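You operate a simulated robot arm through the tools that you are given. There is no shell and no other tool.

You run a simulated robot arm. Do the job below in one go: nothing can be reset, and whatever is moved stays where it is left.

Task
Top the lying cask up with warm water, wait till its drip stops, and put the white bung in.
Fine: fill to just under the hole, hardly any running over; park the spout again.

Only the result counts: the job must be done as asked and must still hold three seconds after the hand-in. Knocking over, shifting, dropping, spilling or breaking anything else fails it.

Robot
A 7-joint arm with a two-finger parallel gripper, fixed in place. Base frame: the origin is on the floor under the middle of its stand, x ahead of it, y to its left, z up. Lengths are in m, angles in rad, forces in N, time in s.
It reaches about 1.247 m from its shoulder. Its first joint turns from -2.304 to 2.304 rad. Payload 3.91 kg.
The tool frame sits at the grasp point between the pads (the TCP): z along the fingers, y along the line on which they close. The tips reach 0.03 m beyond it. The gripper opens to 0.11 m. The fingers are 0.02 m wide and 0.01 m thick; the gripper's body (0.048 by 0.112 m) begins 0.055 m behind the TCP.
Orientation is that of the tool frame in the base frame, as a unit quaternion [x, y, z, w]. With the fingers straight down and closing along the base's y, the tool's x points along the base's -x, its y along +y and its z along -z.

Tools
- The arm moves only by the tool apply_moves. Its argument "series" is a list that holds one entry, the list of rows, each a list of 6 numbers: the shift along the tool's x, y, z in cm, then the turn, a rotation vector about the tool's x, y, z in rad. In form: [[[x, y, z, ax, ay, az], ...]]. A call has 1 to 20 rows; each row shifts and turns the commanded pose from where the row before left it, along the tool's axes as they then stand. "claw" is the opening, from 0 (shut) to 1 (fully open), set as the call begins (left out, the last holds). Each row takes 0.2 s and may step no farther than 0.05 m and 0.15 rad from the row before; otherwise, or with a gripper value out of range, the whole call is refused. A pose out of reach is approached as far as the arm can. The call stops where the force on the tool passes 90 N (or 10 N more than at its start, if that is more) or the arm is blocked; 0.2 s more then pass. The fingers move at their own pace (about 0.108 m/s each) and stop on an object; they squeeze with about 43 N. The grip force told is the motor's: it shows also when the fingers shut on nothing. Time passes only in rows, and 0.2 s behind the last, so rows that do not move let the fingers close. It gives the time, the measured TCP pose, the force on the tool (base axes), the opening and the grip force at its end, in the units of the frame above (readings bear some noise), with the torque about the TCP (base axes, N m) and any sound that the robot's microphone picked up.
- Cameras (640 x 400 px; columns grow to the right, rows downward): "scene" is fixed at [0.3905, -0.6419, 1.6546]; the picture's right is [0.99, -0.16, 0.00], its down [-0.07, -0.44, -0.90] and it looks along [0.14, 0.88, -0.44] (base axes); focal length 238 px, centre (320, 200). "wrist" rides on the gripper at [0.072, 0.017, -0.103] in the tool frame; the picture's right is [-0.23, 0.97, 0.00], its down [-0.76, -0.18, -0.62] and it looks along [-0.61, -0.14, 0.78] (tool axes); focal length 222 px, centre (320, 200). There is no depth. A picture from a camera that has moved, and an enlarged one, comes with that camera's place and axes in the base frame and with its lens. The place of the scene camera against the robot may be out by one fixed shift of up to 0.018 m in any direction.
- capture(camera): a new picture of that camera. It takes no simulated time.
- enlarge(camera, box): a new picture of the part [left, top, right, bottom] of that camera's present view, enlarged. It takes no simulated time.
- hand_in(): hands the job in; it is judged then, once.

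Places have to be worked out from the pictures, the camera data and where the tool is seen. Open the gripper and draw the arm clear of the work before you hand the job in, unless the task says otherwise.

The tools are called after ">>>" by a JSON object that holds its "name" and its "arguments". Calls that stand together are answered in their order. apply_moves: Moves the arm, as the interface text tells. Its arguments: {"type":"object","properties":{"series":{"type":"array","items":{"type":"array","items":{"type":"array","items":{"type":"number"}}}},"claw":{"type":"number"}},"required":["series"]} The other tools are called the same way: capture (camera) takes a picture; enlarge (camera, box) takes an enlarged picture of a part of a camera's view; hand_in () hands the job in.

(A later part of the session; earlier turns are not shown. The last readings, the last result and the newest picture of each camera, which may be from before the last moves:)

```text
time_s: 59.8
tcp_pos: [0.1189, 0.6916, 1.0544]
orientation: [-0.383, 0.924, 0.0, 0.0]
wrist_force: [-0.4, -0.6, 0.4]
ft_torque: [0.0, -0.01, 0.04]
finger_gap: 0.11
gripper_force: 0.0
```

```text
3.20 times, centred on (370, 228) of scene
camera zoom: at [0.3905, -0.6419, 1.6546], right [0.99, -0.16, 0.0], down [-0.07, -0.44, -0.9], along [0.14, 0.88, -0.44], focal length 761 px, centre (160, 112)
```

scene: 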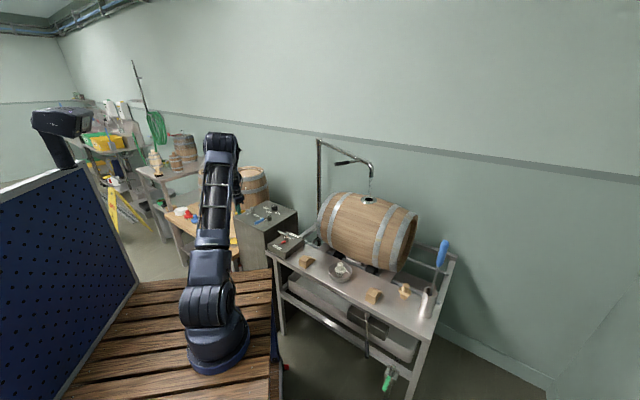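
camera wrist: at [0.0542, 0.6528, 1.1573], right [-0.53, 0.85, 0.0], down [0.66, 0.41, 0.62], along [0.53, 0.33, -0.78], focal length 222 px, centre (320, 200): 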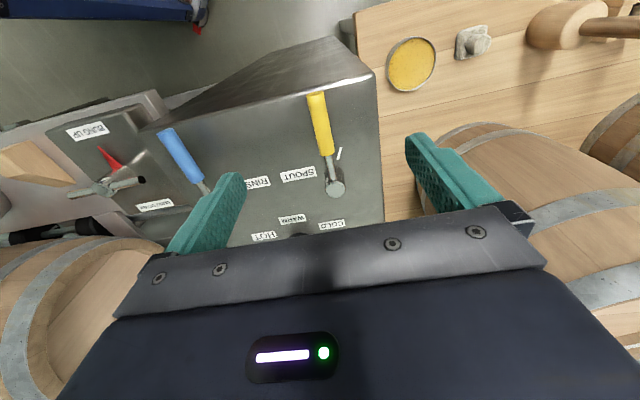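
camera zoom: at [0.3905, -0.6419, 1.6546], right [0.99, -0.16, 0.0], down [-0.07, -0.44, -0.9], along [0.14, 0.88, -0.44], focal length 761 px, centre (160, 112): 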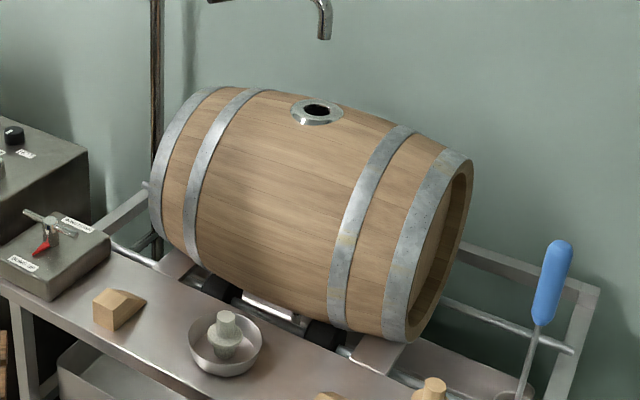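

The lever is still in its shut place. I descend and re-grip it.

>>> {"name": "apply_moves", "arguments": {"series": [[[0, 0, 4, 0, 0, 0], [0, 0, 4, 0, 0, 0], [0, 0, 2, 0, 0, 0], [0, 0, 0, 0, 0, 0]]]}}

>>> {"name": "apply_moves", "arguments": {"series": [[[0, 0, 0, 0, 0, 0], [0, 0, 0, 0, 0, 0], [0, 0, 0, 0, 0, 0]]], "claw": 0}}

```text
time_s: 60.8
tcp_pos: [0.1182, 0.6925, 0.9531]
orientation: [-0.384, 0.923, 0.0, 0.0]
wrist_force: [0.2, 1.0, -0.3]
ft_torque: [0.02, 0.0, -0.02]
finger_gap: 0.1099
gripper_force: 0.0
```

```text
time_s: 61.6
tcp_pos: [0.1185, 0.6929, 0.9534]
orientation: [-0.383, 0.924, 0.0, 0.001]
wrist_force: [1.6, -3.8, 0.9]
ft_torque: [-0.01, -0.11, -0.37]
finger_gap: 0.0155
gripper_force: 45.0
```

Gripped again. I give one short pulse: quick open to ~17°, 0.2 s hold, quick shut.

>>> {"name": "apply_moves", "arguments": {"series": [[[-0.088, 1.165, 0, 0, 0, 0.15], [-0.088, 1.165, 0, 0, 0, 0.15], [0, 0, 0, 0, 0, 0], [-0.088, -1.165, 0, 0, 0, -0.15], [-0.088, -1.165, 0, 0, 0, -0.15]]]}}

>>> {"name": "enlarge", "arguments": {"camera": "scene", "box": [356, 170, 381, 206]}}

>>> {"name": "apply_moves", "arguments": {"series": [[[0, 0, 0, 0, 0, 0]]]}}

>>> {"name": "enlarge", "arguments": {"camera": "scene", "box": [356, 170, 381, 206]}}

```text
time_s: 62.8
tcp_pos: [0.119, 0.6914, 0.9538]
orientation: [-0.383, 0.924, -0.001, 0.0]
wrist_force: [-1.5, -6.5, -5.4]
ft_torque: [-0.24, 0.06, -0.36]
finger_gap: 0.0154
gripper_force: 44.9
```

```text
11.11 times, centred on (368, 188) of scene
camera zoom: at [0.3905, -0.6419, 1.6546], right [0.99, -0.16, 0.0], down [-0.07, -0.44, -0.9], along [0.14, 0.88, -0.44], focal length 2643 px, centre (-219, 333)
```

zoom: 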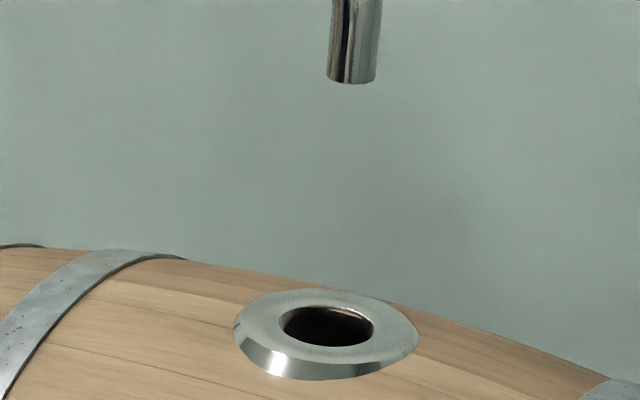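

```text
time_s: 63.2
tcp_pos: [0.1184, 0.692, 0.9544]
orientation: [-0.384, 0.923, -0.001, 0.001]
wrist_force: [0.9, -7.8, -7.7]
ft_torque: [-0.4, 0.16, -0.56]
finger_gap: 0.0156
gripper_force: 45.0
```

```text
11.11 times, centred on (368, 188) of scene
camera zoom: at [0.3905, -0.6419, 1.6546], right [0.99, -0.16, 0.0], down [-0.07, -0.44, -0.9], along [0.14, 0.88, -0.44], focal length 2643 px, centre (-219, 333)
```

zoom: 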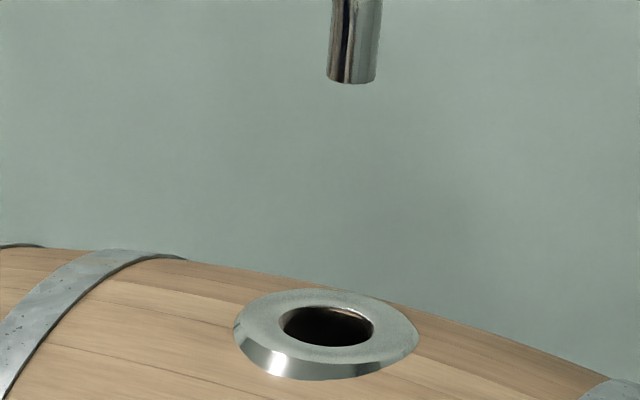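

No overflow or drip visible. I release and return to exactly the same viewpoint to compare the patch.

>>> {"name": "apply_moves", "arguments": {"series": [[[0, 0, 0, 0, 0, 0], [0, 0, 0, 0, 0, 0], [0, 0, -4, 0, 0, 0], [0, 0, -4, 0, 0, 0], [0, 0, -4, 0, 0, 0], [0, 0, -4, 0, 0, 0], [0, 0, -4, 0, 0, 0], [-1.256, -4.215, -2.077, 0, 0, 0], [-1.256, -4.215, -2.077, 0, 0, 0], [-1.256, -4.215, -2.077, 0, 0, 0], [-1.256, -4.215, -2.077, 0, 0, 0], [-1.256, -4.215, -2.077, 0, 0, 0], [-1.256, -4.215, -2.077, 0, 0, 0], [-1.256, -4.215, -2.077, 0, 0, 0], [-1.256, -4.215, -2.077, 0, 0, 0], [-1.256, -4.215, -2.077, 0, 0, 0], [-1.256, -4.215, -2.077, 0, 0, 0], [-1.256, -4.215, -2.077, 0, 0, 0], [-1.256, -4.215, -2.077, 0, 0, 0], [-1.256, -4.215, -2.077, 0, 0, 0]]], "claw": 1}}

>>> {"name": "apply_moves", "arguments": {"series": [[[0, 0, 0, 0, 0, 0.13], [0, 0, 0, 0, 0, 0.13], [0, 0, 0, 0, 0, 0.13], [0, 0, 0, 0, 0, 0.13]]]}}

>>> {"name": "enlarge", "arguments": {"camera": "wrist", "box": [298, 172, 318, 194]}}

>>> {"name": "enlarge", "arguments": {"camera": "wrist", "box": [290, 160, 330, 202]}}

```text
time_s: 67.4
tcp_pos: [0.6197, 0.4205, 1.4246]
orientation: [-0.383, 0.924, -0.001, 0.0]
wrist_force: [-0.8, -0.2, 1.2]
ft_torque: [-0.03, -0.04, -0.02]
finger_gap: 0.1101
gripper_force: 0.1
```

```text
time_s: 68.4
tcp_pos: [0.6203, 0.4212, 1.4246]
orientation: [-0.132, 0.991, 0.0, 0.001]
wrist_force: [0.3, -0.5, -0.1]
ft_torque: [-0.04, 0.0, -0.01]
finger_gap: 0.1101
gripper_force: 0.0
```

```text
16.00 times, centred on (308, 183) of wrist
camera zoom: at [0.5457, 0.4186, 1.5282], right [-0.04, 1.0, 0.0], down [0.78, 0.03, 0.62], along [0.62, 0.02, -0.78], focal length 3554 px, centre (512, 472)
```

zoom: 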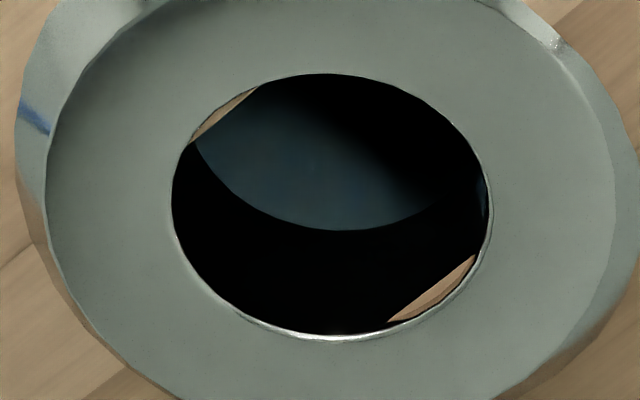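

```text
9.52 times, centred on (310, 181) of wrist
camera zoom: at [0.5457, 0.4186, 1.5282], right [-0.04, 1.0, 0.0], down [0.78, 0.03, 0.62], along [0.62, 0.02, -0.78], focal length 2116 px, centre (415, 381)
```

zoom: 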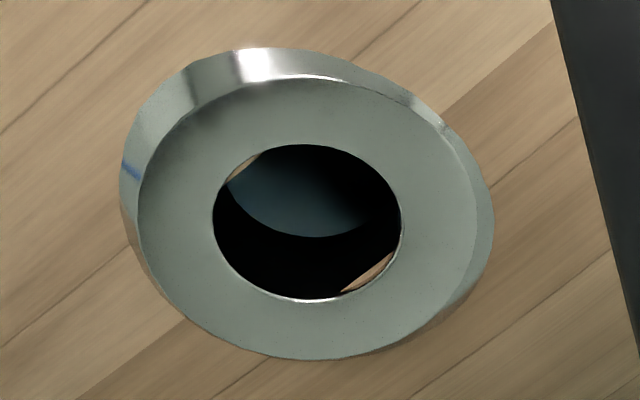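

The patch hasn't moved measurably after the ~0.5 s pulse, so the rise rate is slow (well under 0.5 mm/s) or the patch is fixed. I go back to the lever to add a longer, watched portion.

>>> {"name": "apply_moves", "arguments": {"series": [[[0, 0, 0, 0, 0, -0.13], [0, 0, 0, 0, 0, -0.13], [0, 0, 0, 0, 0, -0.13], [0, 0, 0, 0, 0, -0.13], [1.256, 4.215, 2.077, 0, 0, 0], [1.256, 4.215, 2.077, 0, 0, 0], [1.256, 4.215, 2.077, 0, 0, 0], [1.256, 4.215, 2.077, 0, 0, 0], [1.256, 4.215, 2.077, 0, 0, 0], [1.256, 4.215, 2.077, 0, 0, 0], [1.256, 4.215, 2.077, 0, 0, 0], [1.256, 4.215, 2.077, 0, 0, 0], [1.256, 4.215, 2.077, 0, 0, 0], [1.256, 4.215, 2.077, 0, 0, 0], [1.256, 4.215, 2.077, 0, 0, 0], [1.256, 4.215, 2.077, 0, 0, 0], [1.256, 4.215, 2.077, 0, 0, 0], [0, 0, 4, 0, 0, 0], [0, 0, 4, 0, 0, 0], [0, 0, 4, 0, 0, 0]]]}}

>>> {"name": "apply_moves", "arguments": {"series": [[[0, 0, 4, 0, 0, 0], [0, 0, 4, 0, 0, 0], [0, 0, 0, 0, 0, 0]]]}}

>>> {"name": "capture", "arguments": {"camera": "wrist"}}

```text
time_s: 72.6
tcp_pos: [0.1168, 0.6931, 1.0351]
orientation: [-0.383, 0.924, 0.001, 0.0]
wrist_force: [0.2, 0.7, 0.4]
ft_torque: [0.01, -0.02, -0.01]
finger_gap: 0.1102
gripper_force: 0.0
```

```text
time_s: 73.4
tcp_pos: [0.1176, 0.6912, 0.9538]
orientation: [-0.383, 0.924, 0.0, 0.001]
wrist_force: [0.1, -0.4, 1.1]
ft_torque: [0.0, -0.01, -0.02]
finger_gap: 0.1101
gripper_force: 0.0
```

```text
taken
camera wrist: at [0.0538, 0.6524, 1.0574], right [-0.53, 0.85, 0.0], down [0.66, 0.41, 0.62], along [0.53, 0.33, -0.78], focal length 222 px, centre (320, 200)
```

wrist: 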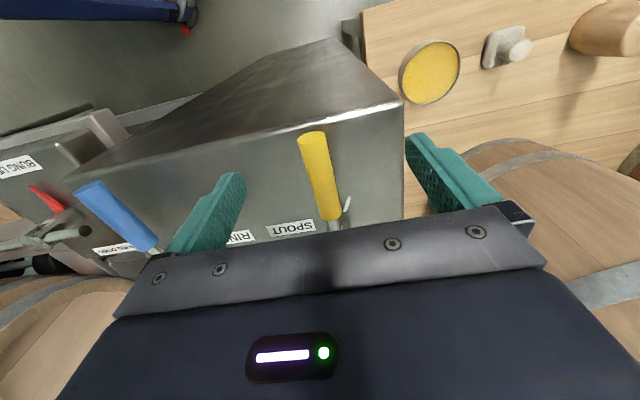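

The lever lies between the pads as before. I grip it and open to ~17° again, then watch the hole closely.

>>> {"name": "apply_moves", "arguments": {"series": [[[0, 0, 0, 0, 0, 0], [0, 0, 0, 0, 0, 0], [0, 0, 0, 0, 0, 0]]], "claw": 0}}

>>> {"name": "apply_moves", "arguments": {"series": [[[-0.088, 1.165, 0, 0, 0, 0.15], [-0.088, 1.165, 0, 0, 0, 0.15], [0, 0, 0, 0, 0, 0], [0, 0, 0, 0, 0, 0], [0, 0, 0, 0, 0, 0], [0, 0, 0, 0, 0, 0], [0, 0, 0, 0, 0, 0], [0, 0, 0, 0, 0, 0]]]}}

>>> {"name": "enlarge", "arguments": {"camera": "scene", "box": [358, 193, 378, 205]}}

```text
time_s: 74.2
tcp_pos: [0.1178, 0.6918, 0.9539]
orientation: [-0.384, 0.923, 0.001, 0.0]
wrist_force: [0.7, -3.5, -1.1]
ft_torque: [-0.02, -0.09, -0.25]
finger_gap: 0.0156
gripper_force: 45.1
```

```text
time_s: 76.0
tcp_pos: [0.1043, 0.7103, 0.954]
orientation: [-0.24, 0.971, 0.0, 0.0]
wrist_force: [-1.4, 9.6, 4.3]
ft_torque: [0.24, 0.05, 0.74]
finger_gap: 0.0156
gripper_force: 45.0
```

```text
16.00 times, centred on (368, 199) of scene
camera zoom: at [0.3905, -0.6419, 1.6546], right [0.99, -0.16, 0.0], down [-0.07, -0.44, -0.9], along [0.14, 0.88, -0.44], focal length 3806 px, centre (-448, 216)
```

zoom: 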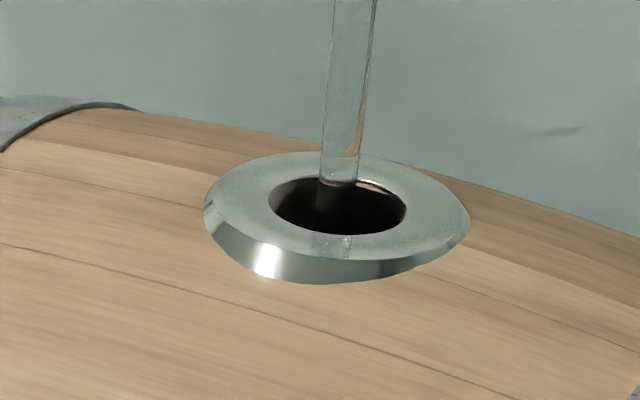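

The stream enters the hole centrally (the mark on the collar is its mirror image in the metal). I continue watching in ~2 s waits.

>>> {"name": "apply_moves", "arguments": {"series": [[[0, 0, 0, 0, 0, 0], [0, 0, 0, 0, 0, 0], [0, 0, 0, 0, 0, 0], [0, 0, 0, 0, 0, 0], [0, 0, 0, 0, 0, 0], [0, 0, 0, 0, 0, 0], [0, 0, 0, 0, 0, 0], [0, 0, 0, 0, 0, 0], [0, 0, 0, 0, 0, 0]]]}}

>>> {"name": "enlarge", "arguments": {"camera": "scene", "box": [358, 193, 378, 205]}}

```text
time_s: 78.0
tcp_pos: [0.1037, 0.7112, 0.9528]
orientation: [-0.241, 0.97, 0.0, -0.001]
wrist_force: [-0.7, 8.9, 8.5]
ft_torque: [0.25, -0.02, 0.73]
finger_gap: 0.0158
gripper_force: 44.9
```

```text
16.00 times, centred on (368, 199) of scene
camera zoom: at [0.3905, -0.6419, 1.6546], right [0.99, -0.16, 0.0], down [-0.07, -0.44, -0.9], along [0.14, 0.88, -0.44], focal length 3806 px, centre (-448, 216)
```

zoom: 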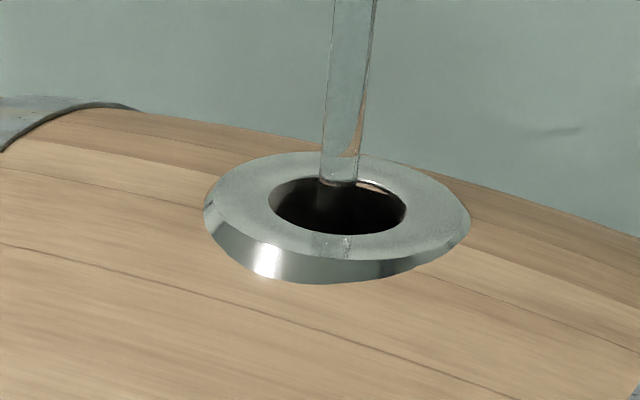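

No visible change. I continue for another stretch, checking halfway.

>>> {"name": "apply_moves", "arguments": {"series": [[[0, 0, 0, 0, 0, 0], [0, 0, 0, 0, 0, 0], [0, 0, 0, 0, 0, 0], [0, 0, 0, 0, 0, 0], [0, 0, 0, 0, 0, 0], [0, 0, 0, 0, 0, 0], [0, 0, 0, 0, 0, 0], [0, 0, 0, 0, 0, 0], [0, 0, 0, 0, 0, 0], [0, 0, 0, 0, 0, 0], [0, 0, 0, 0, 0, 0]]]}}

>>> {"name": "enlarge", "arguments": {"camera": "scene", "box": [358, 193, 378, 205]}}

>>> {"name": "apply_moves", "arguments": {"series": [[[0, 0, 0, 0, 0, 0], [0, 0, 0, 0, 0, 0], [0, 0, 0, 0, 0, 0], [0, 0, 0, 0, 0, 0], [0, 0, 0, 0, 0, 0], [0, 0, 0, 0, 0, 0], [0, 0, 0, 0, 0, 0], [0, 0, 0, 0, 0, 0], [0, 0, 0, 0, 0, 0]]]}}

>>> {"name": "enlarge", "arguments": {"camera": "scene", "box": [358, 193, 378, 205]}}

```text
time_s: 80.4
tcp_pos: [0.1026, 0.7108, 0.9539]
orientation: [-0.241, 0.971, 0.0, 0.0]
wrist_force: [-0.9, 9.6, 9.3]
ft_torque: [0.23, -0.02, 0.72]
finger_gap: 0.0155
gripper_force: 45.1
```

```text
16.00 times, centred on (368, 199) of scene
camera zoom: at [0.3905, -0.6419, 1.6546], right [0.99, -0.16, 0.0], down [-0.07, -0.44, -0.9], along [0.14, 0.88, -0.44], focal length 3806 px, centre (-448, 216)
```

zoom: 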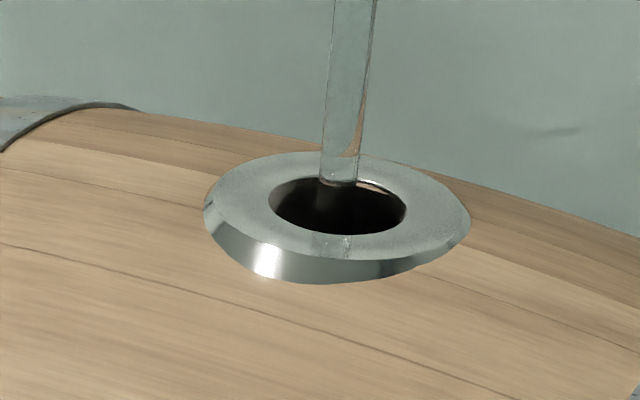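

```text
time_s: 82.4
tcp_pos: [0.1035, 0.7109, 0.9527]
orientation: [-0.241, 0.971, 0.0, 0.0]
wrist_force: [-0.3, 8.2, 7.4]
ft_torque: [0.22, 0.03, 0.71]
finger_gap: 0.0157
gripper_force: 45.1
```

```text
16.00 times, centred on (368, 199) of scene
camera zoom: at [0.3905, -0.6419, 1.6546], right [0.99, -0.16, 0.0], down [-0.07, -0.44, -0.9], along [0.14, 0.88, -0.44], focal length 3806 px, centre (-448, 216)
```

zoom: 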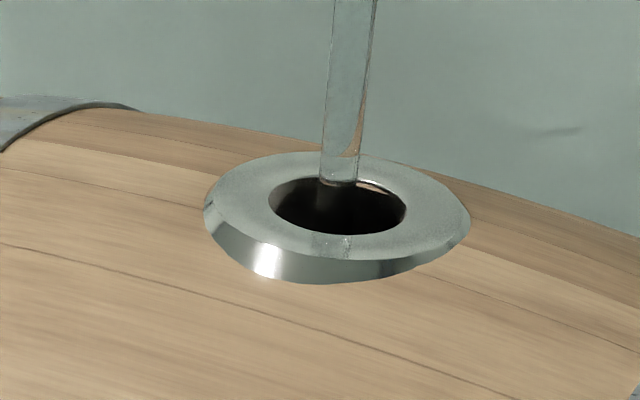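

About 8 s more has gone in. I shut the lever and look from above again to compare.

>>> {"name": "apply_moves", "arguments": {"series": [[[-0.088, -1.165, 0, 0, 0, -0.15], [-0.088, -1.165, 0, 0, 0, -0.15]]]}}

>>> {"name": "enlarge", "arguments": {"camera": "scene", "box": [356, 170, 381, 206]}}

>>> {"name": "apply_moves", "arguments": {"series": [[[0, 0, 0, 0, 0, 0], [0, 0, 0, 0, 0, 0], [0, 0, -4, 0, 0, 0], [0, 0, -4, 0, 0, 0], [0, 0, -4, 0, 0, 0], [0, 0, -4, 0, 0, 0], [0, 0, -4, 0, 0, 0], [-1.256, -4.215, -2.077, 0, 0, 0], [-1.256, -4.215, -2.077, 0, 0, 0], [-1.256, -4.215, -2.077, 0, 0, 0], [-1.256, -4.215, -2.077, 0, 0, 0], [-1.256, -4.215, -2.077, 0, 0, 0], [-1.256, -4.215, -2.077, 0, 0, 0], [-1.256, -4.215, -2.077, 0, 0, 0], [-1.256, -4.215, -2.077, 0, 0, 0], [-1.256, -4.215, -2.077, 0, 0, 0], [-1.256, -4.215, -2.077, 0, 0, 0], [-1.256, -4.215, -2.077, 0, 0, 0], [-1.256, -4.215, -2.077, 0, 0, 0], [-1.256, -4.215, -2.077, 0, 0, 0]]], "claw": 1}}

>>> {"name": "apply_moves", "arguments": {"series": [[[0, 0, 0, 0, 0, 0.13], [0, 0, 0, 0, 0, 0.13], [0, 0, 0, 0, 0, 0.13], [0, 0, 0, 0, 0, 0.13]]]}}

>>> {"name": "enlarge", "arguments": {"camera": "wrist", "box": [298, 172, 318, 194]}}

```text
time_s: 83.0
tcp_pos: [0.1187, 0.6912, 0.9529]
orientation: [-0.383, 0.924, 0.0, 0.001]
wrist_force: [3.9, -5.7, 8.8]
ft_torque: [-0.26, -0.02, -0.51]
finger_gap: 0.0154
gripper_force: 45.1
```

```text
11.11 times, centred on (368, 188) of scene
camera zoom: at [0.3905, -0.6419, 1.6546], right [0.99, -0.16, 0.0], down [-0.07, -0.44, -0.9], along [0.14, 0.88, -0.44], focal length 2643 px, centre (-219, 333)
```

zoom: 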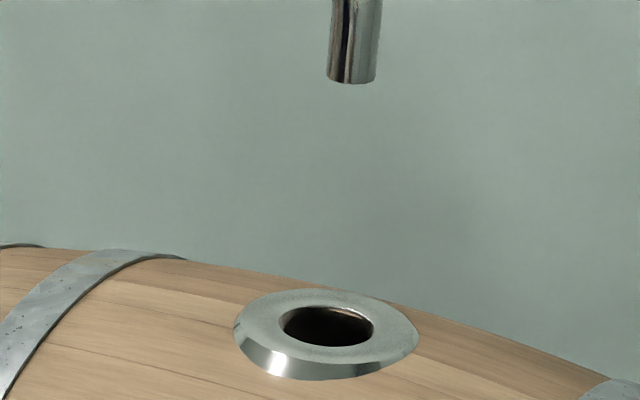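

```text
time_s: 87.2
tcp_pos: [0.6198, 0.4203, 1.4238]
orientation: [-0.384, 0.923, 0.0, 0.0]
wrist_force: [-0.2, 1.0, 0.4]
ft_torque: [-0.04, -0.04, -0.02]
finger_gap: 0.1099
gripper_force: 0.0
```

```text
time_s: 88.2
tcp_pos: [0.6209, 0.4218, 1.4243]
orientation: [-0.131, 0.991, 0.0, 0.0]
wrist_force: [1.2, 0.0, 0.1]
ft_torque: [0.01, -0.03, -0.01]
finger_gap: 0.1101
gripper_force: 0.1
```

```text
16.00 times, centred on (308, 183) of wrist
camera zoom: at [0.5456, 0.4188, 1.5278], right [-0.04, 1.0, 0.0], down [0.78, 0.03, 0.62], along [0.62, 0.02, -0.78], focal length 3554 px, centre (512, 472)
```

zoom: 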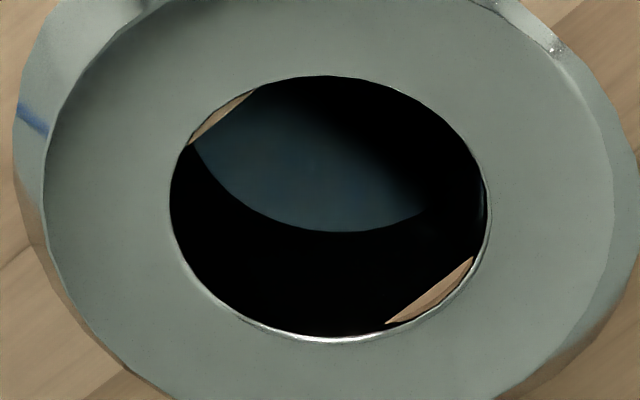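

The arc hasn't moved at all, so it is a fixed edge (bottom of the hole's lining ~25 mm down), not the water. I move the camera to a steeper angle over the hole to see deeper.

>>> {"name": "apply_moves", "arguments": {"series": [[[-3.86, -1.04, 0, 0, 0, 0], [-3.86, -1.04, 0, 0, 0, 0], [-3.86, -1.04, 0, 0, 0, 0]]]}}

>>> {"name": "capture", "arguments": {"camera": "wrist"}}

>>> {"name": "enlarge", "arguments": {"camera": "wrist", "box": [290, 105, 330, 145]}}

```text
time_s: 89.0
tcp_pos: [0.7399, 0.4219, 1.4242]
orientation: [-0.133, 0.991, 0.001, 0.002]
wrist_force: [-0.9, 0.5, 0.8]
ft_torque: [0.03, -0.07, 0.01]
finger_gap: 0.1102
gripper_force: 0.0
```

```text
taken
camera wrist: at [0.6646, 0.4193, 1.5283], right [-0.04, 1.0, 0.0], down [0.78, 0.03, 0.62], along [0.62, 0.02, -0.78], focal length 222 px, centre (320, 200)
```

wrist: 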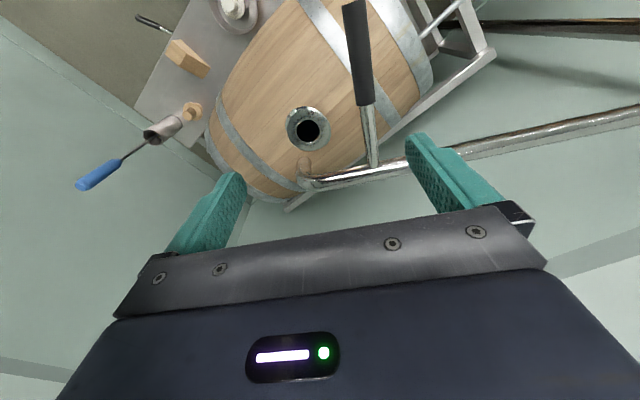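

```text
10.00 times, centred on (310, 125) of wrist
camera zoom: at [0.6646, 0.4193, 1.5283], right [-0.04, 1.0, 0.0], down [0.78, 0.03, 0.62], along [0.62, 0.02, -0.78], focal length 2221 px, centre (420, 950)
```

zoom: 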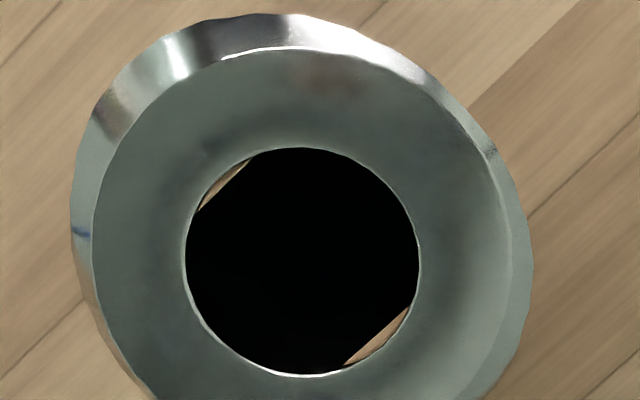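

At the steeper angle the hole is simply black, so the water is still well below. I return to the lever for another, longer watched portion.

>>> {"name": "apply_moves", "arguments": {"series": [[[3.86, 1.04, 0, 0, 0, 0], [3.86, 1.04, 0, 0, 0, 0], [3.86, 1.04, 0, 0, 0, 0], [0, 0, 0, 0, 0, -0.13], [0, 0, 0, 0, 0, -0.13], [0, 0, 0, 0, 0, -0.13], [0, 0, 0, 0, 0, -0.13], [1.256, 4.215, 2.077, 0, 0, 0], [1.256, 4.215, 2.077, 0, 0, 0], [1.256, 4.215, 2.077, 0, 0, 0], [1.256, 4.215, 2.077, 0, 0, 0], [1.256, 4.215, 2.077, 0, 0, 0], [1.256, 4.215, 2.077, 0, 0, 0], [1.256, 4.215, 2.077, 0, 0, 0], [1.256, 4.215, 2.077, 0, 0, 0], [1.256, 4.215, 2.077, 0, 0, 0], [1.256, 4.215, 2.077, 0, 0, 0], [1.256, 4.215, 2.077, 0, 0, 0], [1.256, 4.215, 2.077, 0, 0, 0], [1.256, 4.215, 2.077, 0, 0, 0]]]}}

>>> {"name": "apply_moves", "arguments": {"series": [[[0, 0, 4, 0, 0, 0], [0, 0, 4, 0, 0, 0], [0, 0, 4, 0, 0, 0], [0, 0, 4, 0, 0, 0], [0, 0, 4, 0, 0, 0], [0, 0, 0, 0, 0, 0]]]}}

>>> {"name": "capture", "arguments": {"camera": "wrist"}}

```text
time_s: 93.2
tcp_pos: [0.1182, 0.6924, 1.1553]
orientation: [-0.383, 0.924, 0.0, 0.001]
wrist_force: [0.7, -0.2, -0.3]
ft_torque: [0.03, 0.07, -0.02]
finger_gap: 0.1102
gripper_force: 0.0
```

```text
time_s: 94.6
tcp_pos: [0.1173, 0.6931, 0.9546]
orientation: [-0.384, 0.923, 0.0, 0.0]
wrist_force: [0.0, 0.2, 0.0]
ft_torque: [-0.02, 0.01, 0.05]
finger_gap: 0.1102
gripper_force: 0.0
```

```text
taken
camera wrist: at [0.0535, 0.6531, 1.0571], right [-0.53, 0.85, 0.0], down [0.66, 0.41, 0.62], along [0.53, 0.33, -0.78], focal length 222 px, centre (320, 200)
```

wrist: 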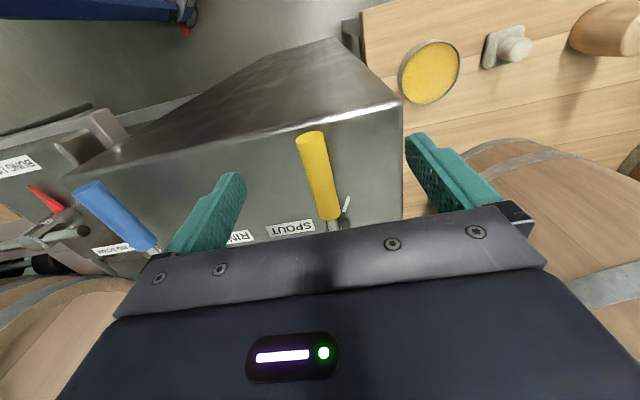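

In place at the lever again. I grip and open to the dash mark (~26°), then check the stream.

>>> {"name": "apply_moves", "arguments": {"series": [[[0, 0, 0, 0, 0, 0], [0, 0, 0, 0, 0, 0], [0, 0, 0, 0, 0, 0]]], "claw": 0}}

>>> {"name": "apply_moves", "arguments": {"series": [[[-0.088, 1.165, 0, 0, 0, 0.15], [-0.088, 1.165, 0, 0, 0, 0.15], [-0.088, 1.165, 0, 0, 0, 0.15]]]}}

>>> {"name": "enlarge", "arguments": {"camera": "scene", "box": [356, 170, 381, 206]}}

>>> {"name": "enlarge", "arguments": {"camera": "scene", "box": [225, 180, 285, 230]}}

```text
time_s: 95.4
tcp_pos: [0.1181, 0.692, 0.9532]
orientation: [-0.383, 0.924, -0.001, 0.001]
wrist_force: [1.1, -6.7, 1.0]
ft_torque: [-0.08, -0.12, -0.56]
finger_gap: 0.0157
gripper_force: 44.8
```

```text
time_s: 96.2
tcp_pos: [0.0983, 0.7228, 0.9538]
orientation: [-0.167, 0.986, 0.001, 0.0]
wrist_force: [-7.4, 8.5, -6.6]
ft_torque: [0.46, -0.36, 1.09]
finger_gap: 0.0154
gripper_force: 45.4
```

```text
11.11 times, centred on (368, 188) of scene
camera zoom: at [0.3905, -0.6419, 1.6546], right [0.99, -0.16, 0.0], down [-0.07, -0.44, -0.9], along [0.14, 0.88, -0.44], focal length 2643 px, centre (-219, 333)
```

zoom: 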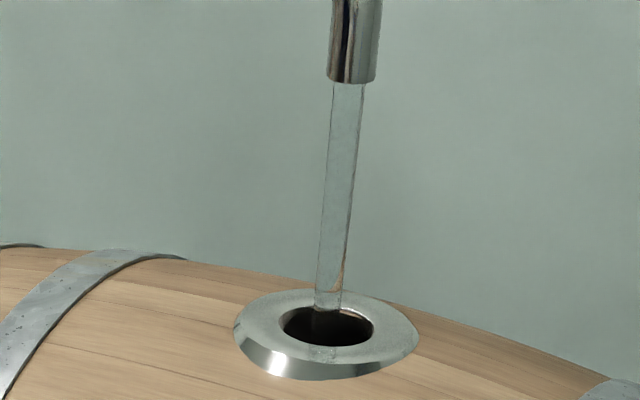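

```text
8.00 times, centred on (255, 205) of scene
camera zoom: at [0.3905, -0.6419, 1.6546], right [0.99, -0.16, 0.0], down [-0.07, -0.44, -0.9], along [0.14, 0.88, -0.44], focal length 1903 px, centre (840, 160)
```

zoom: 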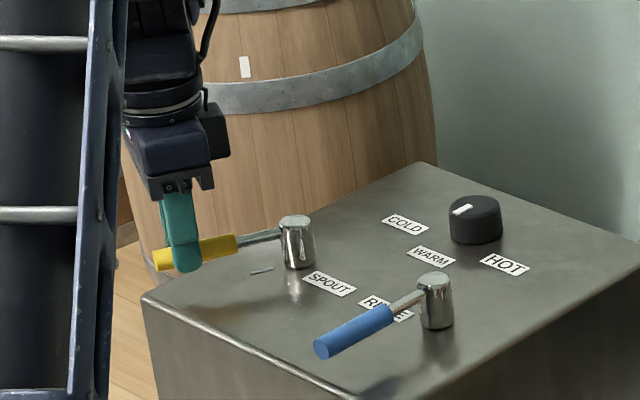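

Stream looks the same thickness. I hold here and watch in ~1.6 s steps.

>>> {"name": "apply_moves", "arguments": {"series": [[[0, 0, 0, 0, 0, 0], [0, 0, 0, 0, 0, 0], [0, 0, 0, 0, 0, 0], [0, 0, 0, 0, 0, 0], [0, 0, 0, 0, 0, 0], [0, 0, 0, 0, 0, 0], [0, 0, 0, 0, 0, 0]]]}}

>>> {"name": "enlarge", "arguments": {"camera": "scene", "box": [358, 193, 378, 205]}}

>>> {"name": "apply_moves", "arguments": {"series": [[[0, 0, 0, 0, 0, 0], [0, 0, 0, 0, 0, 0], [0, 0, 0, 0, 0, 0], [0, 0, 0, 0, 0, 0], [0, 0, 0, 0, 0, 0], [0, 0, 0, 0, 0, 0], [0, 0, 0, 0, 0, 0]]]}}

>>> {"name": "enlarge", "arguments": {"camera": "scene", "box": [358, 193, 378, 205]}}

```text
time_s: 97.8
tcp_pos: [0.0986, 0.723, 0.9531]
orientation: [-0.167, 0.986, 0.0, 0.0]
wrist_force: [-17.8, 3.7, -4.4]
ft_torque: [0.03, 0.47, 0.91]
finger_gap: 0.0159
gripper_force: 45.2
```

```text
16.00 times, centred on (368, 199) of scene
camera zoom: at [0.3905, -0.6419, 1.6546], right [0.99, -0.16, 0.0], down [-0.07, -0.44, -0.9], along [0.14, 0.88, -0.44], focal length 3806 px, centre (-448, 216)
```

zoom: 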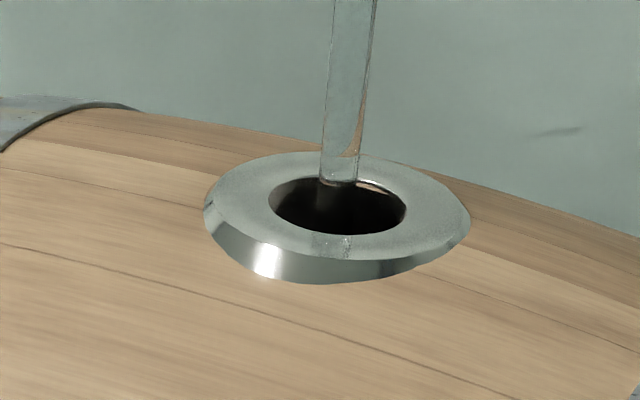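

```text
time_s: 99.4
tcp_pos: [0.0985, 0.7221, 0.9542]
orientation: [-0.167, 0.986, 0.0, 0.0]
wrist_force: [-20.1, 3.7, -4.0]
ft_torque: [0.08, 0.48, 0.95]
finger_gap: 0.0155
gripper_force: 45.2
```

```text
16.00 times, centred on (368, 199) of scene
camera zoom: at [0.3905, -0.6419, 1.6546], right [0.99, -0.16, 0.0], down [-0.07, -0.44, -0.9], along [0.14, 0.88, -0.44], focal length 3806 px, centre (-448, 216)
```

zoom: 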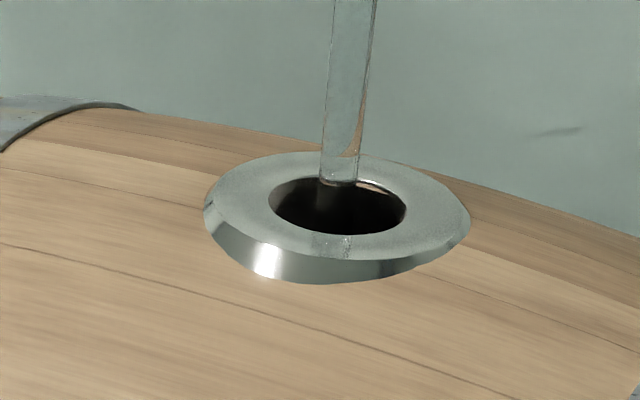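

Still no water surface in view. I continue in the same manner.

>>> {"name": "apply_moves", "arguments": {"series": [[[0, 0, 0, 0, 0, 0], [0, 0, 0, 0, 0, 0], [0, 0, 0, 0, 0, 0], [0, 0, 0, 0, 0, 0], [0, 0, 0, 0, 0, 0], [0, 0, 0, 0, 0, 0], [0, 0, 0, 0, 0, 0]]]}}

>>> {"name": "enlarge", "arguments": {"camera": "scene", "box": [358, 193, 378, 205]}}

>>> {"name": "apply_moves", "arguments": {"series": [[[0, 0, 0, 0, 0, 0], [0, 0, 0, 0, 0, 0], [0, 0, 0, 0, 0, 0], [0, 0, 0, 0, 0, 0], [0, 0, 0, 0, 0, 0], [0, 0, 0, 0, 0, 0], [0, 0, 0, 0, 0, 0]]]}}

>>> {"name": "enlarge", "arguments": {"camera": "scene", "box": [358, 193, 378, 205]}}

```text
time_s: 101.0
tcp_pos: [0.0978, 0.7228, 0.9536]
orientation: [-0.167, 0.986, 0.0, 0.0]
wrist_force: [-20.4, 3.6, -4.1]
ft_torque: [0.05, 0.5, 0.92]
finger_gap: 0.0157
gripper_force: 45.0
```

```text
16.00 times, centred on (368, 199) of scene
camera zoom: at [0.3905, -0.6419, 1.6546], right [0.99, -0.16, 0.0], down [-0.07, -0.44, -0.9], along [0.14, 0.88, -0.44], focal length 3806 px, centre (-448, 216)
```

zoom: 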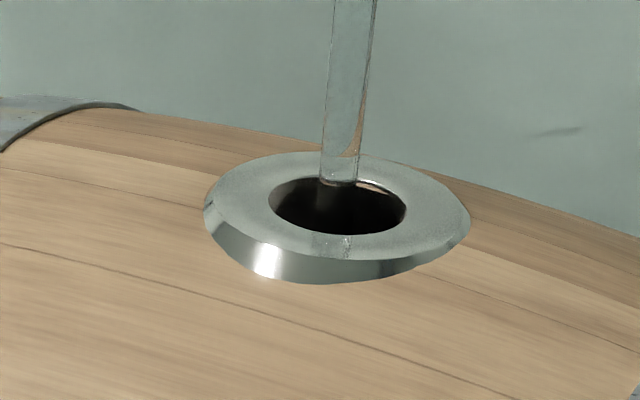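

```text
time_s: 102.6
tcp_pos: [0.099, 0.7221, 0.9539]
orientation: [-0.168, 0.986, 0.0, 0.0]
wrist_force: [-18.2, 4.5, -3.2]
ft_torque: [0.09, 0.41, 0.92]
finger_gap: 0.0157
gripper_force: 44.6
```

```text
16.00 times, centred on (368, 199) of scene
camera zoom: at [0.3905, -0.6419, 1.6546], right [0.99, -0.16, 0.0], down [-0.07, -0.44, -0.9], along [0.14, 0.88, -0.44], focal length 3806 px, centre (-448, 216)
```

zoom: 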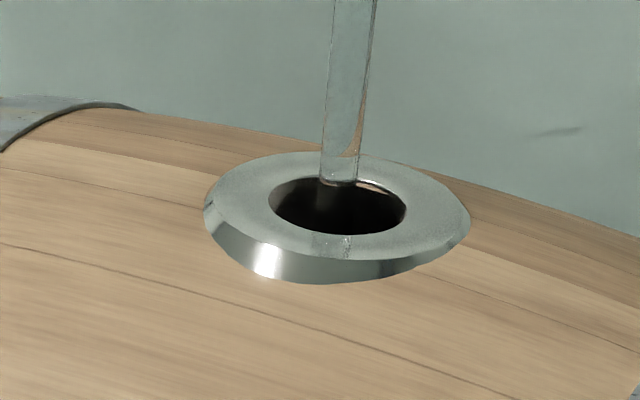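

Still filling. I check the whole bench for leaks while continuing.

>>> {"name": "apply_moves", "arguments": {"series": [[[0, 0, 0, 0, 0, 0], [0, 0, 0, 0, 0, 0], [0, 0, 0, 0, 0, 0], [0, 0, 0, 0, 0, 0], [0, 0, 0, 0, 0, 0], [0, 0, 0, 0, 0, 0], [0, 0, 0, 0, 0, 0]]]}}

>>> {"name": "enlarge", "arguments": {"camera": "scene", "box": [358, 193, 378, 205]}}

>>> {"name": "enlarge", "arguments": {"camera": "scene", "box": [270, 180, 470, 400]}}

>>> {"name": "apply_moves", "arguments": {"series": [[[0, 0, 0, 0, 0, 0], [0, 0, 0, 0, 0, 0], [0, 0, 0, 0, 0, 0], [0, 0, 0, 0, 0, 0], [0, 0, 0, 0, 0, 0], [0, 0, 0, 0, 0, 0], [0, 0, 0, 0, 0, 0]]]}}

>>> {"name": "enlarge", "arguments": {"camera": "scene", "box": [358, 193, 378, 205]}}

```text
time_s: 104.2
tcp_pos: [0.0991, 0.7229, 0.954]
orientation: [-0.168, 0.986, -0.001, 0.0]
wrist_force: [-15.6, 5.7, -2.5]
ft_torque: [0.12, 0.4, 0.93]
finger_gap: 0.0157
gripper_force: 45.1
```

```text
16.00 times, centred on (368, 199) of scene
camera zoom: at [0.3905, -0.6419, 1.6546], right [0.99, -0.16, 0.0], down [-0.07, -0.44, -0.9], along [0.14, 0.88, -0.44], focal length 3806 px, centre (-448, 216)
```

zoom: 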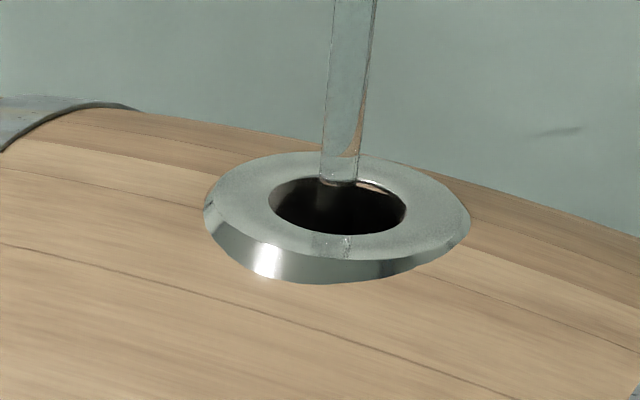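

```text
1.82 times, centred on (370, 290) of scene
camera zoom: at [0.3905, -0.6419, 1.6546], right [0.99, -0.16, 0.0], down [-0.07, -0.44, -0.9], along [0.14, 0.88, -0.44], focal length 432 px, centre (229, 36)
```

zoom: 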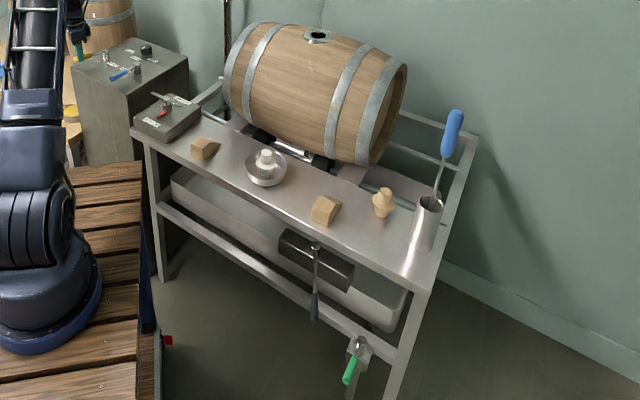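

```text
time_s: 105.8
tcp_pos: [0.0978, 0.7214, 0.9531]
orientation: [-0.168, 0.986, 0.0, 0.0]
wrist_force: [-13.7, 6.2, -2.3]
ft_torque: [0.13, 0.32, 0.93]
finger_gap: 0.0156
gripper_force: 44.5
```

```text
16.00 times, centred on (368, 199) of scene
camera zoom: at [0.3905, -0.6419, 1.6546], right [0.99, -0.16, 0.0], down [-0.07, -0.44, -0.9], along [0.14, 0.88, -0.44], focal length 3806 px, centre (-448, 216)
```

zoom: 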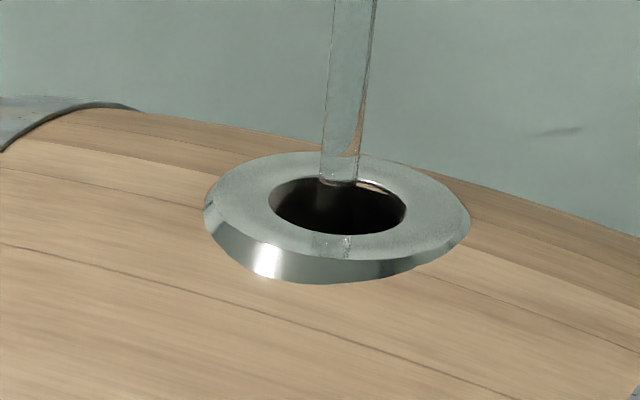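

Something inside the hole changed subtly in the last frame. I look again at the tightest zoom before letting any more time pass.

>>> {"name": "enlarge", "arguments": {"camera": "scene", "box": [362, 195, 374, 203]}}

```text
16.00 times, centred on (368, 199) of scene
camera zoom: at [0.3905, -0.6419, 1.6546], right [0.99, -0.16, 0.0], down [-0.07, -0.44, -0.9], along [0.14, 0.88, -0.44], focal length 3806 px, centre (-448, 216)
```

zoom: 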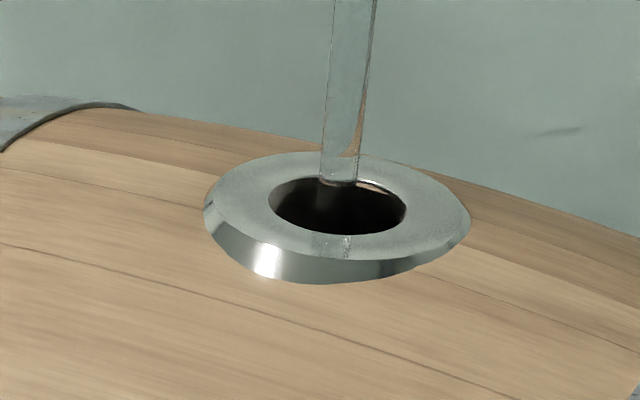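

The refraction at the stream's foot has changed, so the surface may be coming up. I shut the lever now and inspect from above.

>>> {"name": "apply_moves", "arguments": {"series": [[[-0.088, -1.165, 0, 0, 0, -0.15], [-0.088, -1.165, 0, 0, 0, -0.15], [-0.088, -1.165, 0, 0, 0, -0.15]]]}}

>>> {"name": "enlarge", "arguments": {"camera": "scene", "box": [358, 193, 378, 205]}}

>>> {"name": "enlarge", "arguments": {"camera": "scene", "box": [356, 170, 381, 206]}}

```text
time_s: 106.6
tcp_pos: [0.1177, 0.6913, 0.9529]
orientation: [-0.384, 0.923, -0.001, 0.001]
wrist_force: [-3.8, -12.1, 7.0]
ft_torque: [-0.6, 0.38, -0.45]
finger_gap: 0.0157
gripper_force: 45.2
```

```text
16.00 times, centred on (368, 199) of scene
camera zoom: at [0.3905, -0.6419, 1.6546], right [0.99, -0.16, 0.0], down [-0.07, -0.44, -0.9], along [0.14, 0.88, -0.44], focal length 3806 px, centre (-448, 216)
```

zoom: 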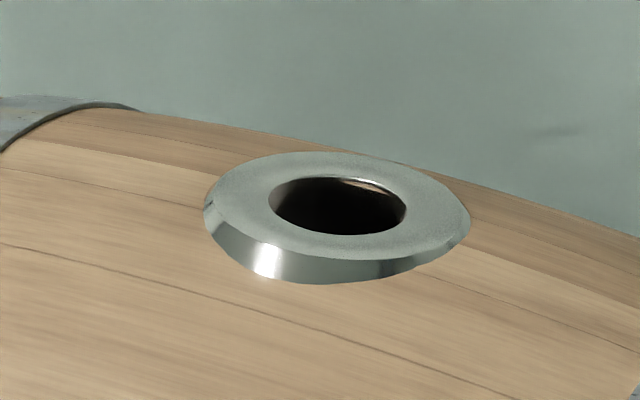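

```text
11.11 times, centred on (368, 188) of scene
camera zoom: at [0.3905, -0.6419, 1.6546], right [0.99, -0.16, 0.0], down [-0.07, -0.44, -0.9], along [0.14, 0.88, -0.44], focal length 2643 px, centre (-219, 333)
```

zoom: 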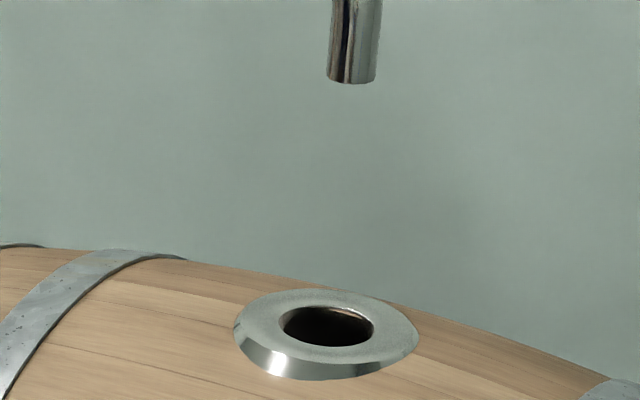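

Shut, with no visible drip. I go look from above again at both angles.

>>> {"name": "apply_moves", "arguments": {"series": [[[0, 0, 0, 0, 0, 0], [0, 0, 0, 0, 0, 0], [0, 0, -4, 0, 0, 0], [0, 0, -4, 0, 0, 0], [0, 0, -4, 0, 0, 0], [0, 0, -4, 0, 0, 0], [0, 0, -4, 0, 0, 0], [-1.256, -4.215, -2.077, 0, 0, 0], [-1.256, -4.215, -2.077, 0, 0, 0], [-1.256, -4.215, -2.077, 0, 0, 0], [-1.256, -4.215, -2.077, 0, 0, 0], [-1.256, -4.215, -2.077, 0, 0, 0], [-1.256, -4.215, -2.077, 0, 0, 0], [-1.256, -4.215, -2.077, 0, 0, 0], [-1.256, -4.215, -2.077, 0, 0, 0], [-1.256, -4.215, -2.077, 0, 0, 0], [-1.256, -4.215, -2.077, 0, 0, 0], [-1.256, -4.215, -2.077, 0, 0, 0], [-1.256, -4.215, -2.077, 0, 0, 0], [-1.256, -4.215, -2.077, 0, 0, 0]]], "claw": 1}}

>>> {"name": "apply_moves", "arguments": {"series": [[[0, 0, 0, 0, 0, 0.13], [0, 0, 0, 0, 0, 0.13], [0, 0, 0, 0, 0, 0.13], [0, 0, 0, 0, 0, 0.13]]]}}

>>> {"name": "enlarge", "arguments": {"camera": "wrist", "box": [298, 172, 318, 194]}}

>>> {"name": "apply_moves", "arguments": {"series": [[[-3.86, -1.04, 0, 0, 0, 0], [-3.86, -1.04, 0, 0, 0, 0], [-3.86, -1.04, 0, 0, 0, 0]]]}}

>>> {"name": "enlarge", "arguments": {"camera": "wrist", "box": [290, 105, 330, 145]}}

```text
time_s: 110.8
tcp_pos: [0.6223, 0.4221, 1.4236]
orientation: [-0.384, 0.923, 0.001, 0.0]
wrist_force: [-1.1, 0.0, -0.2]
ft_torque: [-0.05, -0.04, 0.0]
finger_gap: 0.11
gripper_force: 0.1
```

```text
time_s: 111.8
tcp_pos: [0.6223, 0.4235, 1.4236]
orientation: [-0.132, 0.991, -0.001, 0.0]
wrist_force: [0.8, -0.3, 0.3]
ft_torque: [-0.01, 0.0, 0.04]
finger_gap: 0.1099
gripper_force: 0.1
```

```text
16.00 times, centred on (308, 183) of wrist
camera zoom: at [0.5461, 0.4195, 1.5283], right [-0.04, 1.0, 0.0], down [0.78, 0.03, 0.62], along [0.62, 0.02, -0.78], focal length 3554 px, centre (512, 472)
```

zoom: 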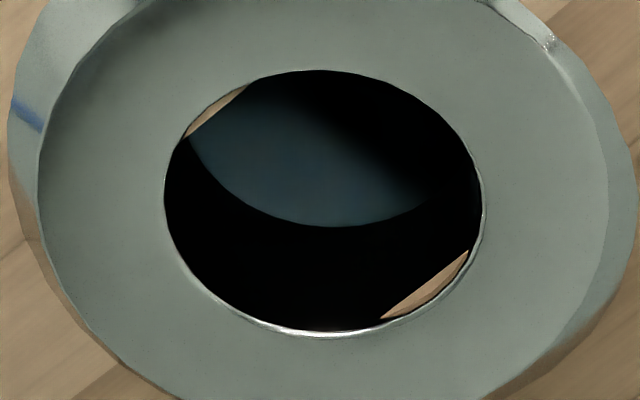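

```text
time_s: 112.6
tcp_pos: [0.7397, 0.4228, 1.4243]
orientation: [-0.133, 0.991, 0.0, 0.0]
wrist_force: [-1.5, 0.1, 0.6]
ft_torque: [0.01, -0.08, 0.01]
finger_gap: 0.11
gripper_force: 0.1
```

```text
10.00 times, centred on (310, 125) of wrist
camera zoom: at [0.6648, 0.4197, 1.5291], right [-0.04, 1.0, 0.0], down [0.78, 0.03, 0.62], along [0.62, 0.02, -0.78], focal length 2221 px, centre (420, 950)
```

zoom: 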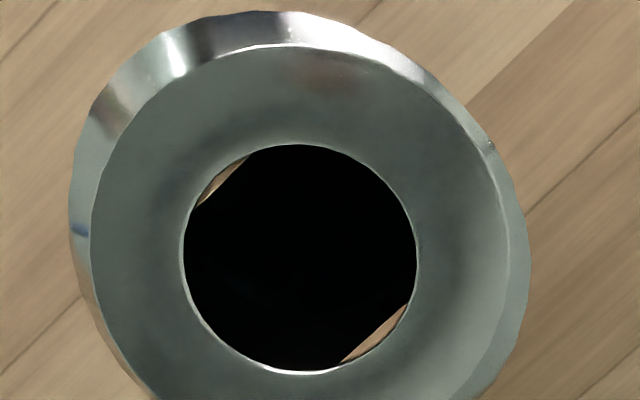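

No water surface yet at either angle after ~28 s of flow, and no leak. I return to the lever and keep filling while watching from the scene camera.

>>> {"name": "apply_moves", "arguments": {"series": [[[3.86, 1.04, 0, 0, 0, 0], [3.86, 1.04, 0, 0, 0, 0], [3.86, 1.04, 0, 0, 0, 0], [0, 0, 0, 0, 0, -0.13], [0, 0, 0, 0, 0, -0.13], [0, 0, 0, 0, 0, -0.13], [0, 0, 0, 0, 0, -0.13], [1.256, 4.215, 2.077, 0, 0, 0], [1.256, 4.215, 2.077, 0, 0, 0], [1.256, 4.215, 2.077, 0, 0, 0], [1.256, 4.215, 2.077, 0, 0, 0], [1.256, 4.215, 2.077, 0, 0, 0], [1.256, 4.215, 2.077, 0, 0, 0], [1.256, 4.215, 2.077, 0, 0, 0], [1.256, 4.215, 2.077, 0, 0, 0], [1.256, 4.215, 2.077, 0, 0, 0], [1.256, 4.215, 2.077, 0, 0, 0], [1.256, 4.215, 2.077, 0, 0, 0], [1.256, 4.215, 2.077, 0, 0, 0], [1.256, 4.215, 2.077, 0, 0, 0]]]}}

>>> {"name": "apply_moves", "arguments": {"series": [[[0, 0, 4, 0, 0, 0], [0, 0, 4, 0, 0, 0], [0, 0, 4, 0, 0, 0], [0, 0, 4, 0, 0, 0], [0, 0, 4, 0, 0, 0], [0, 0, 0, 0, 0, 0]]]}}

>>> {"name": "capture", "arguments": {"camera": "wrist"}}

```text
time_s: 116.8
tcp_pos: [0.1179, 0.6929, 1.1545]
orientation: [-0.383, 0.924, 0.0, -0.001]
wrist_force: [-0.5, -0.6, 0.6]
ft_torque: [0.02, 0.08, 0.01]
finger_gap: 0.1101
gripper_force: 0.0
```

```text
time_s: 118.2
tcp_pos: [0.1178, 0.6933, 0.9533]
orientation: [-0.383, 0.924, 0.0, 0.0]
wrist_force: [0.4, 0.6, -0.4]
ft_torque: [-0.02, 0.01, -0.02]
finger_gap: 0.1101
gripper_force: 0.1
```

```text
taken
camera wrist: at [0.0539, 0.6541, 1.0574], right [-0.53, 0.85, 0.0], down [0.66, 0.41, 0.62], along [0.53, 0.33, -0.78], focal length 222 px, centre (320, 200)
```

wrist: 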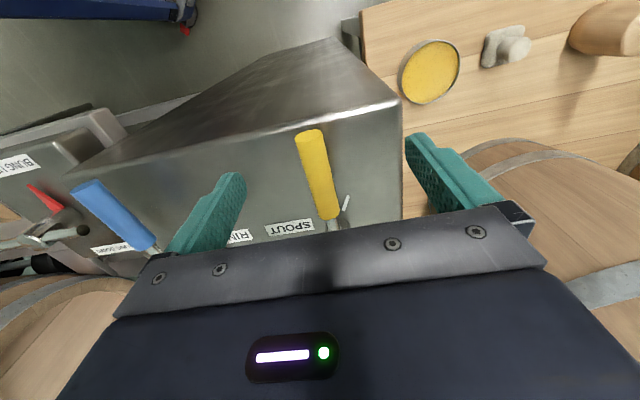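

In place. I grip the lever and open to the mark again, holding ~1.6 s before the first check.

>>> {"name": "apply_moves", "arguments": {"series": [[[0, 0, 0, 0, 0, 0], [0, 0, 0, 0, 0, 0], [0, 0, 0, 0, 0, 0]]], "claw": 0}}

>>> {"name": "apply_moves", "arguments": {"series": [[[-0.088, 1.165, 0, 0, 0, 0.15], [-0.088, 1.165, 0, 0, 0, 0.15], [-0.088, 1.165, 0, 0, 0, 0.15], [0, 0, 0, 0, 0, 0], [0, 0, 0, 0, 0, 0], [0, 0, 0, 0, 0, 0], [0, 0, 0, 0, 0, 0], [0, 0, 0, 0, 0, 0]]]}}

>>> {"name": "enlarge", "arguments": {"camera": "scene", "box": [358, 193, 378, 205]}}

>>> {"name": "apply_moves", "arguments": {"series": [[[0, 0, 0, 0, 0, 0], [0, 0, 0, 0, 0, 0], [0, 0, 0, 0, 0, 0], [0, 0, 0, 0, 0, 0], [0, 0, 0, 0, 0, 0], [0, 0, 0, 0, 0, 0], [0, 0, 0, 0, 0, 0]]]}}

>>> {"name": "enlarge", "arguments": {"camera": "scene", "box": [358, 193, 378, 205]}}

```text
time_s: 119.0
tcp_pos: [0.1174, 0.6934, 0.954]
orientation: [-0.383, 0.924, -0.001, 0.0]
wrist_force: [3.1, -7.7, 2.2]
ft_torque: [-0.09, -0.22, -0.7]
finger_gap: 0.0154
gripper_force: 44.6
```

```text
time_s: 120.8
tcp_pos: [0.0996, 0.7243, 0.9534]
orientation: [-0.168, 0.986, 0.0, 0.0]
wrist_force: [4.7, 12.0, -4.9]
ft_torque: [0.26, -0.11, 0.95]
finger_gap: 0.0157
gripper_force: 44.9
```

```text
16.00 times, centred on (368, 199) of scene
camera zoom: at [0.3905, -0.6419, 1.6546], right [0.99, -0.16, 0.0], down [-0.07, -0.44, -0.9], along [0.14, 0.88, -0.44], focal length 3806 px, centre (-448, 216)
```

zoom: 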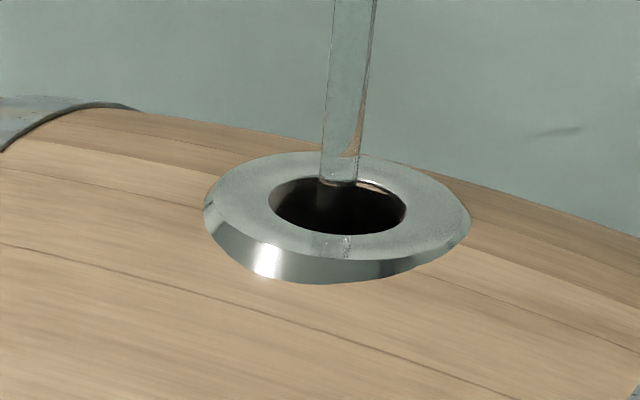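

```text
time_s: 122.4
tcp_pos: [0.0998, 0.7228, 0.9527]
orientation: [-0.168, 0.986, -0.001, 0.0]
wrist_force: [5.3, 13.2, -1.7]
ft_torque: [0.31, -0.17, 0.94]
finger_gap: 0.0158
gripper_force: 45.0
```

```text
16.00 times, centred on (368, 199) of scene
camera zoom: at [0.3905, -0.6419, 1.6546], right [0.99, -0.16, 0.0], down [-0.07, -0.44, -0.9], along [0.14, 0.88, -0.44], focal length 3806 px, centre (-448, 216)
```

zoom: 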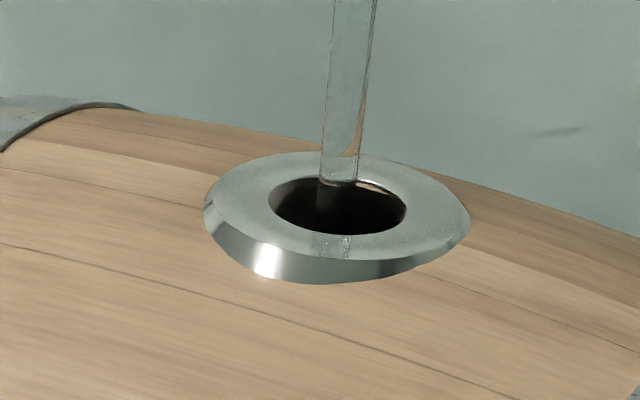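

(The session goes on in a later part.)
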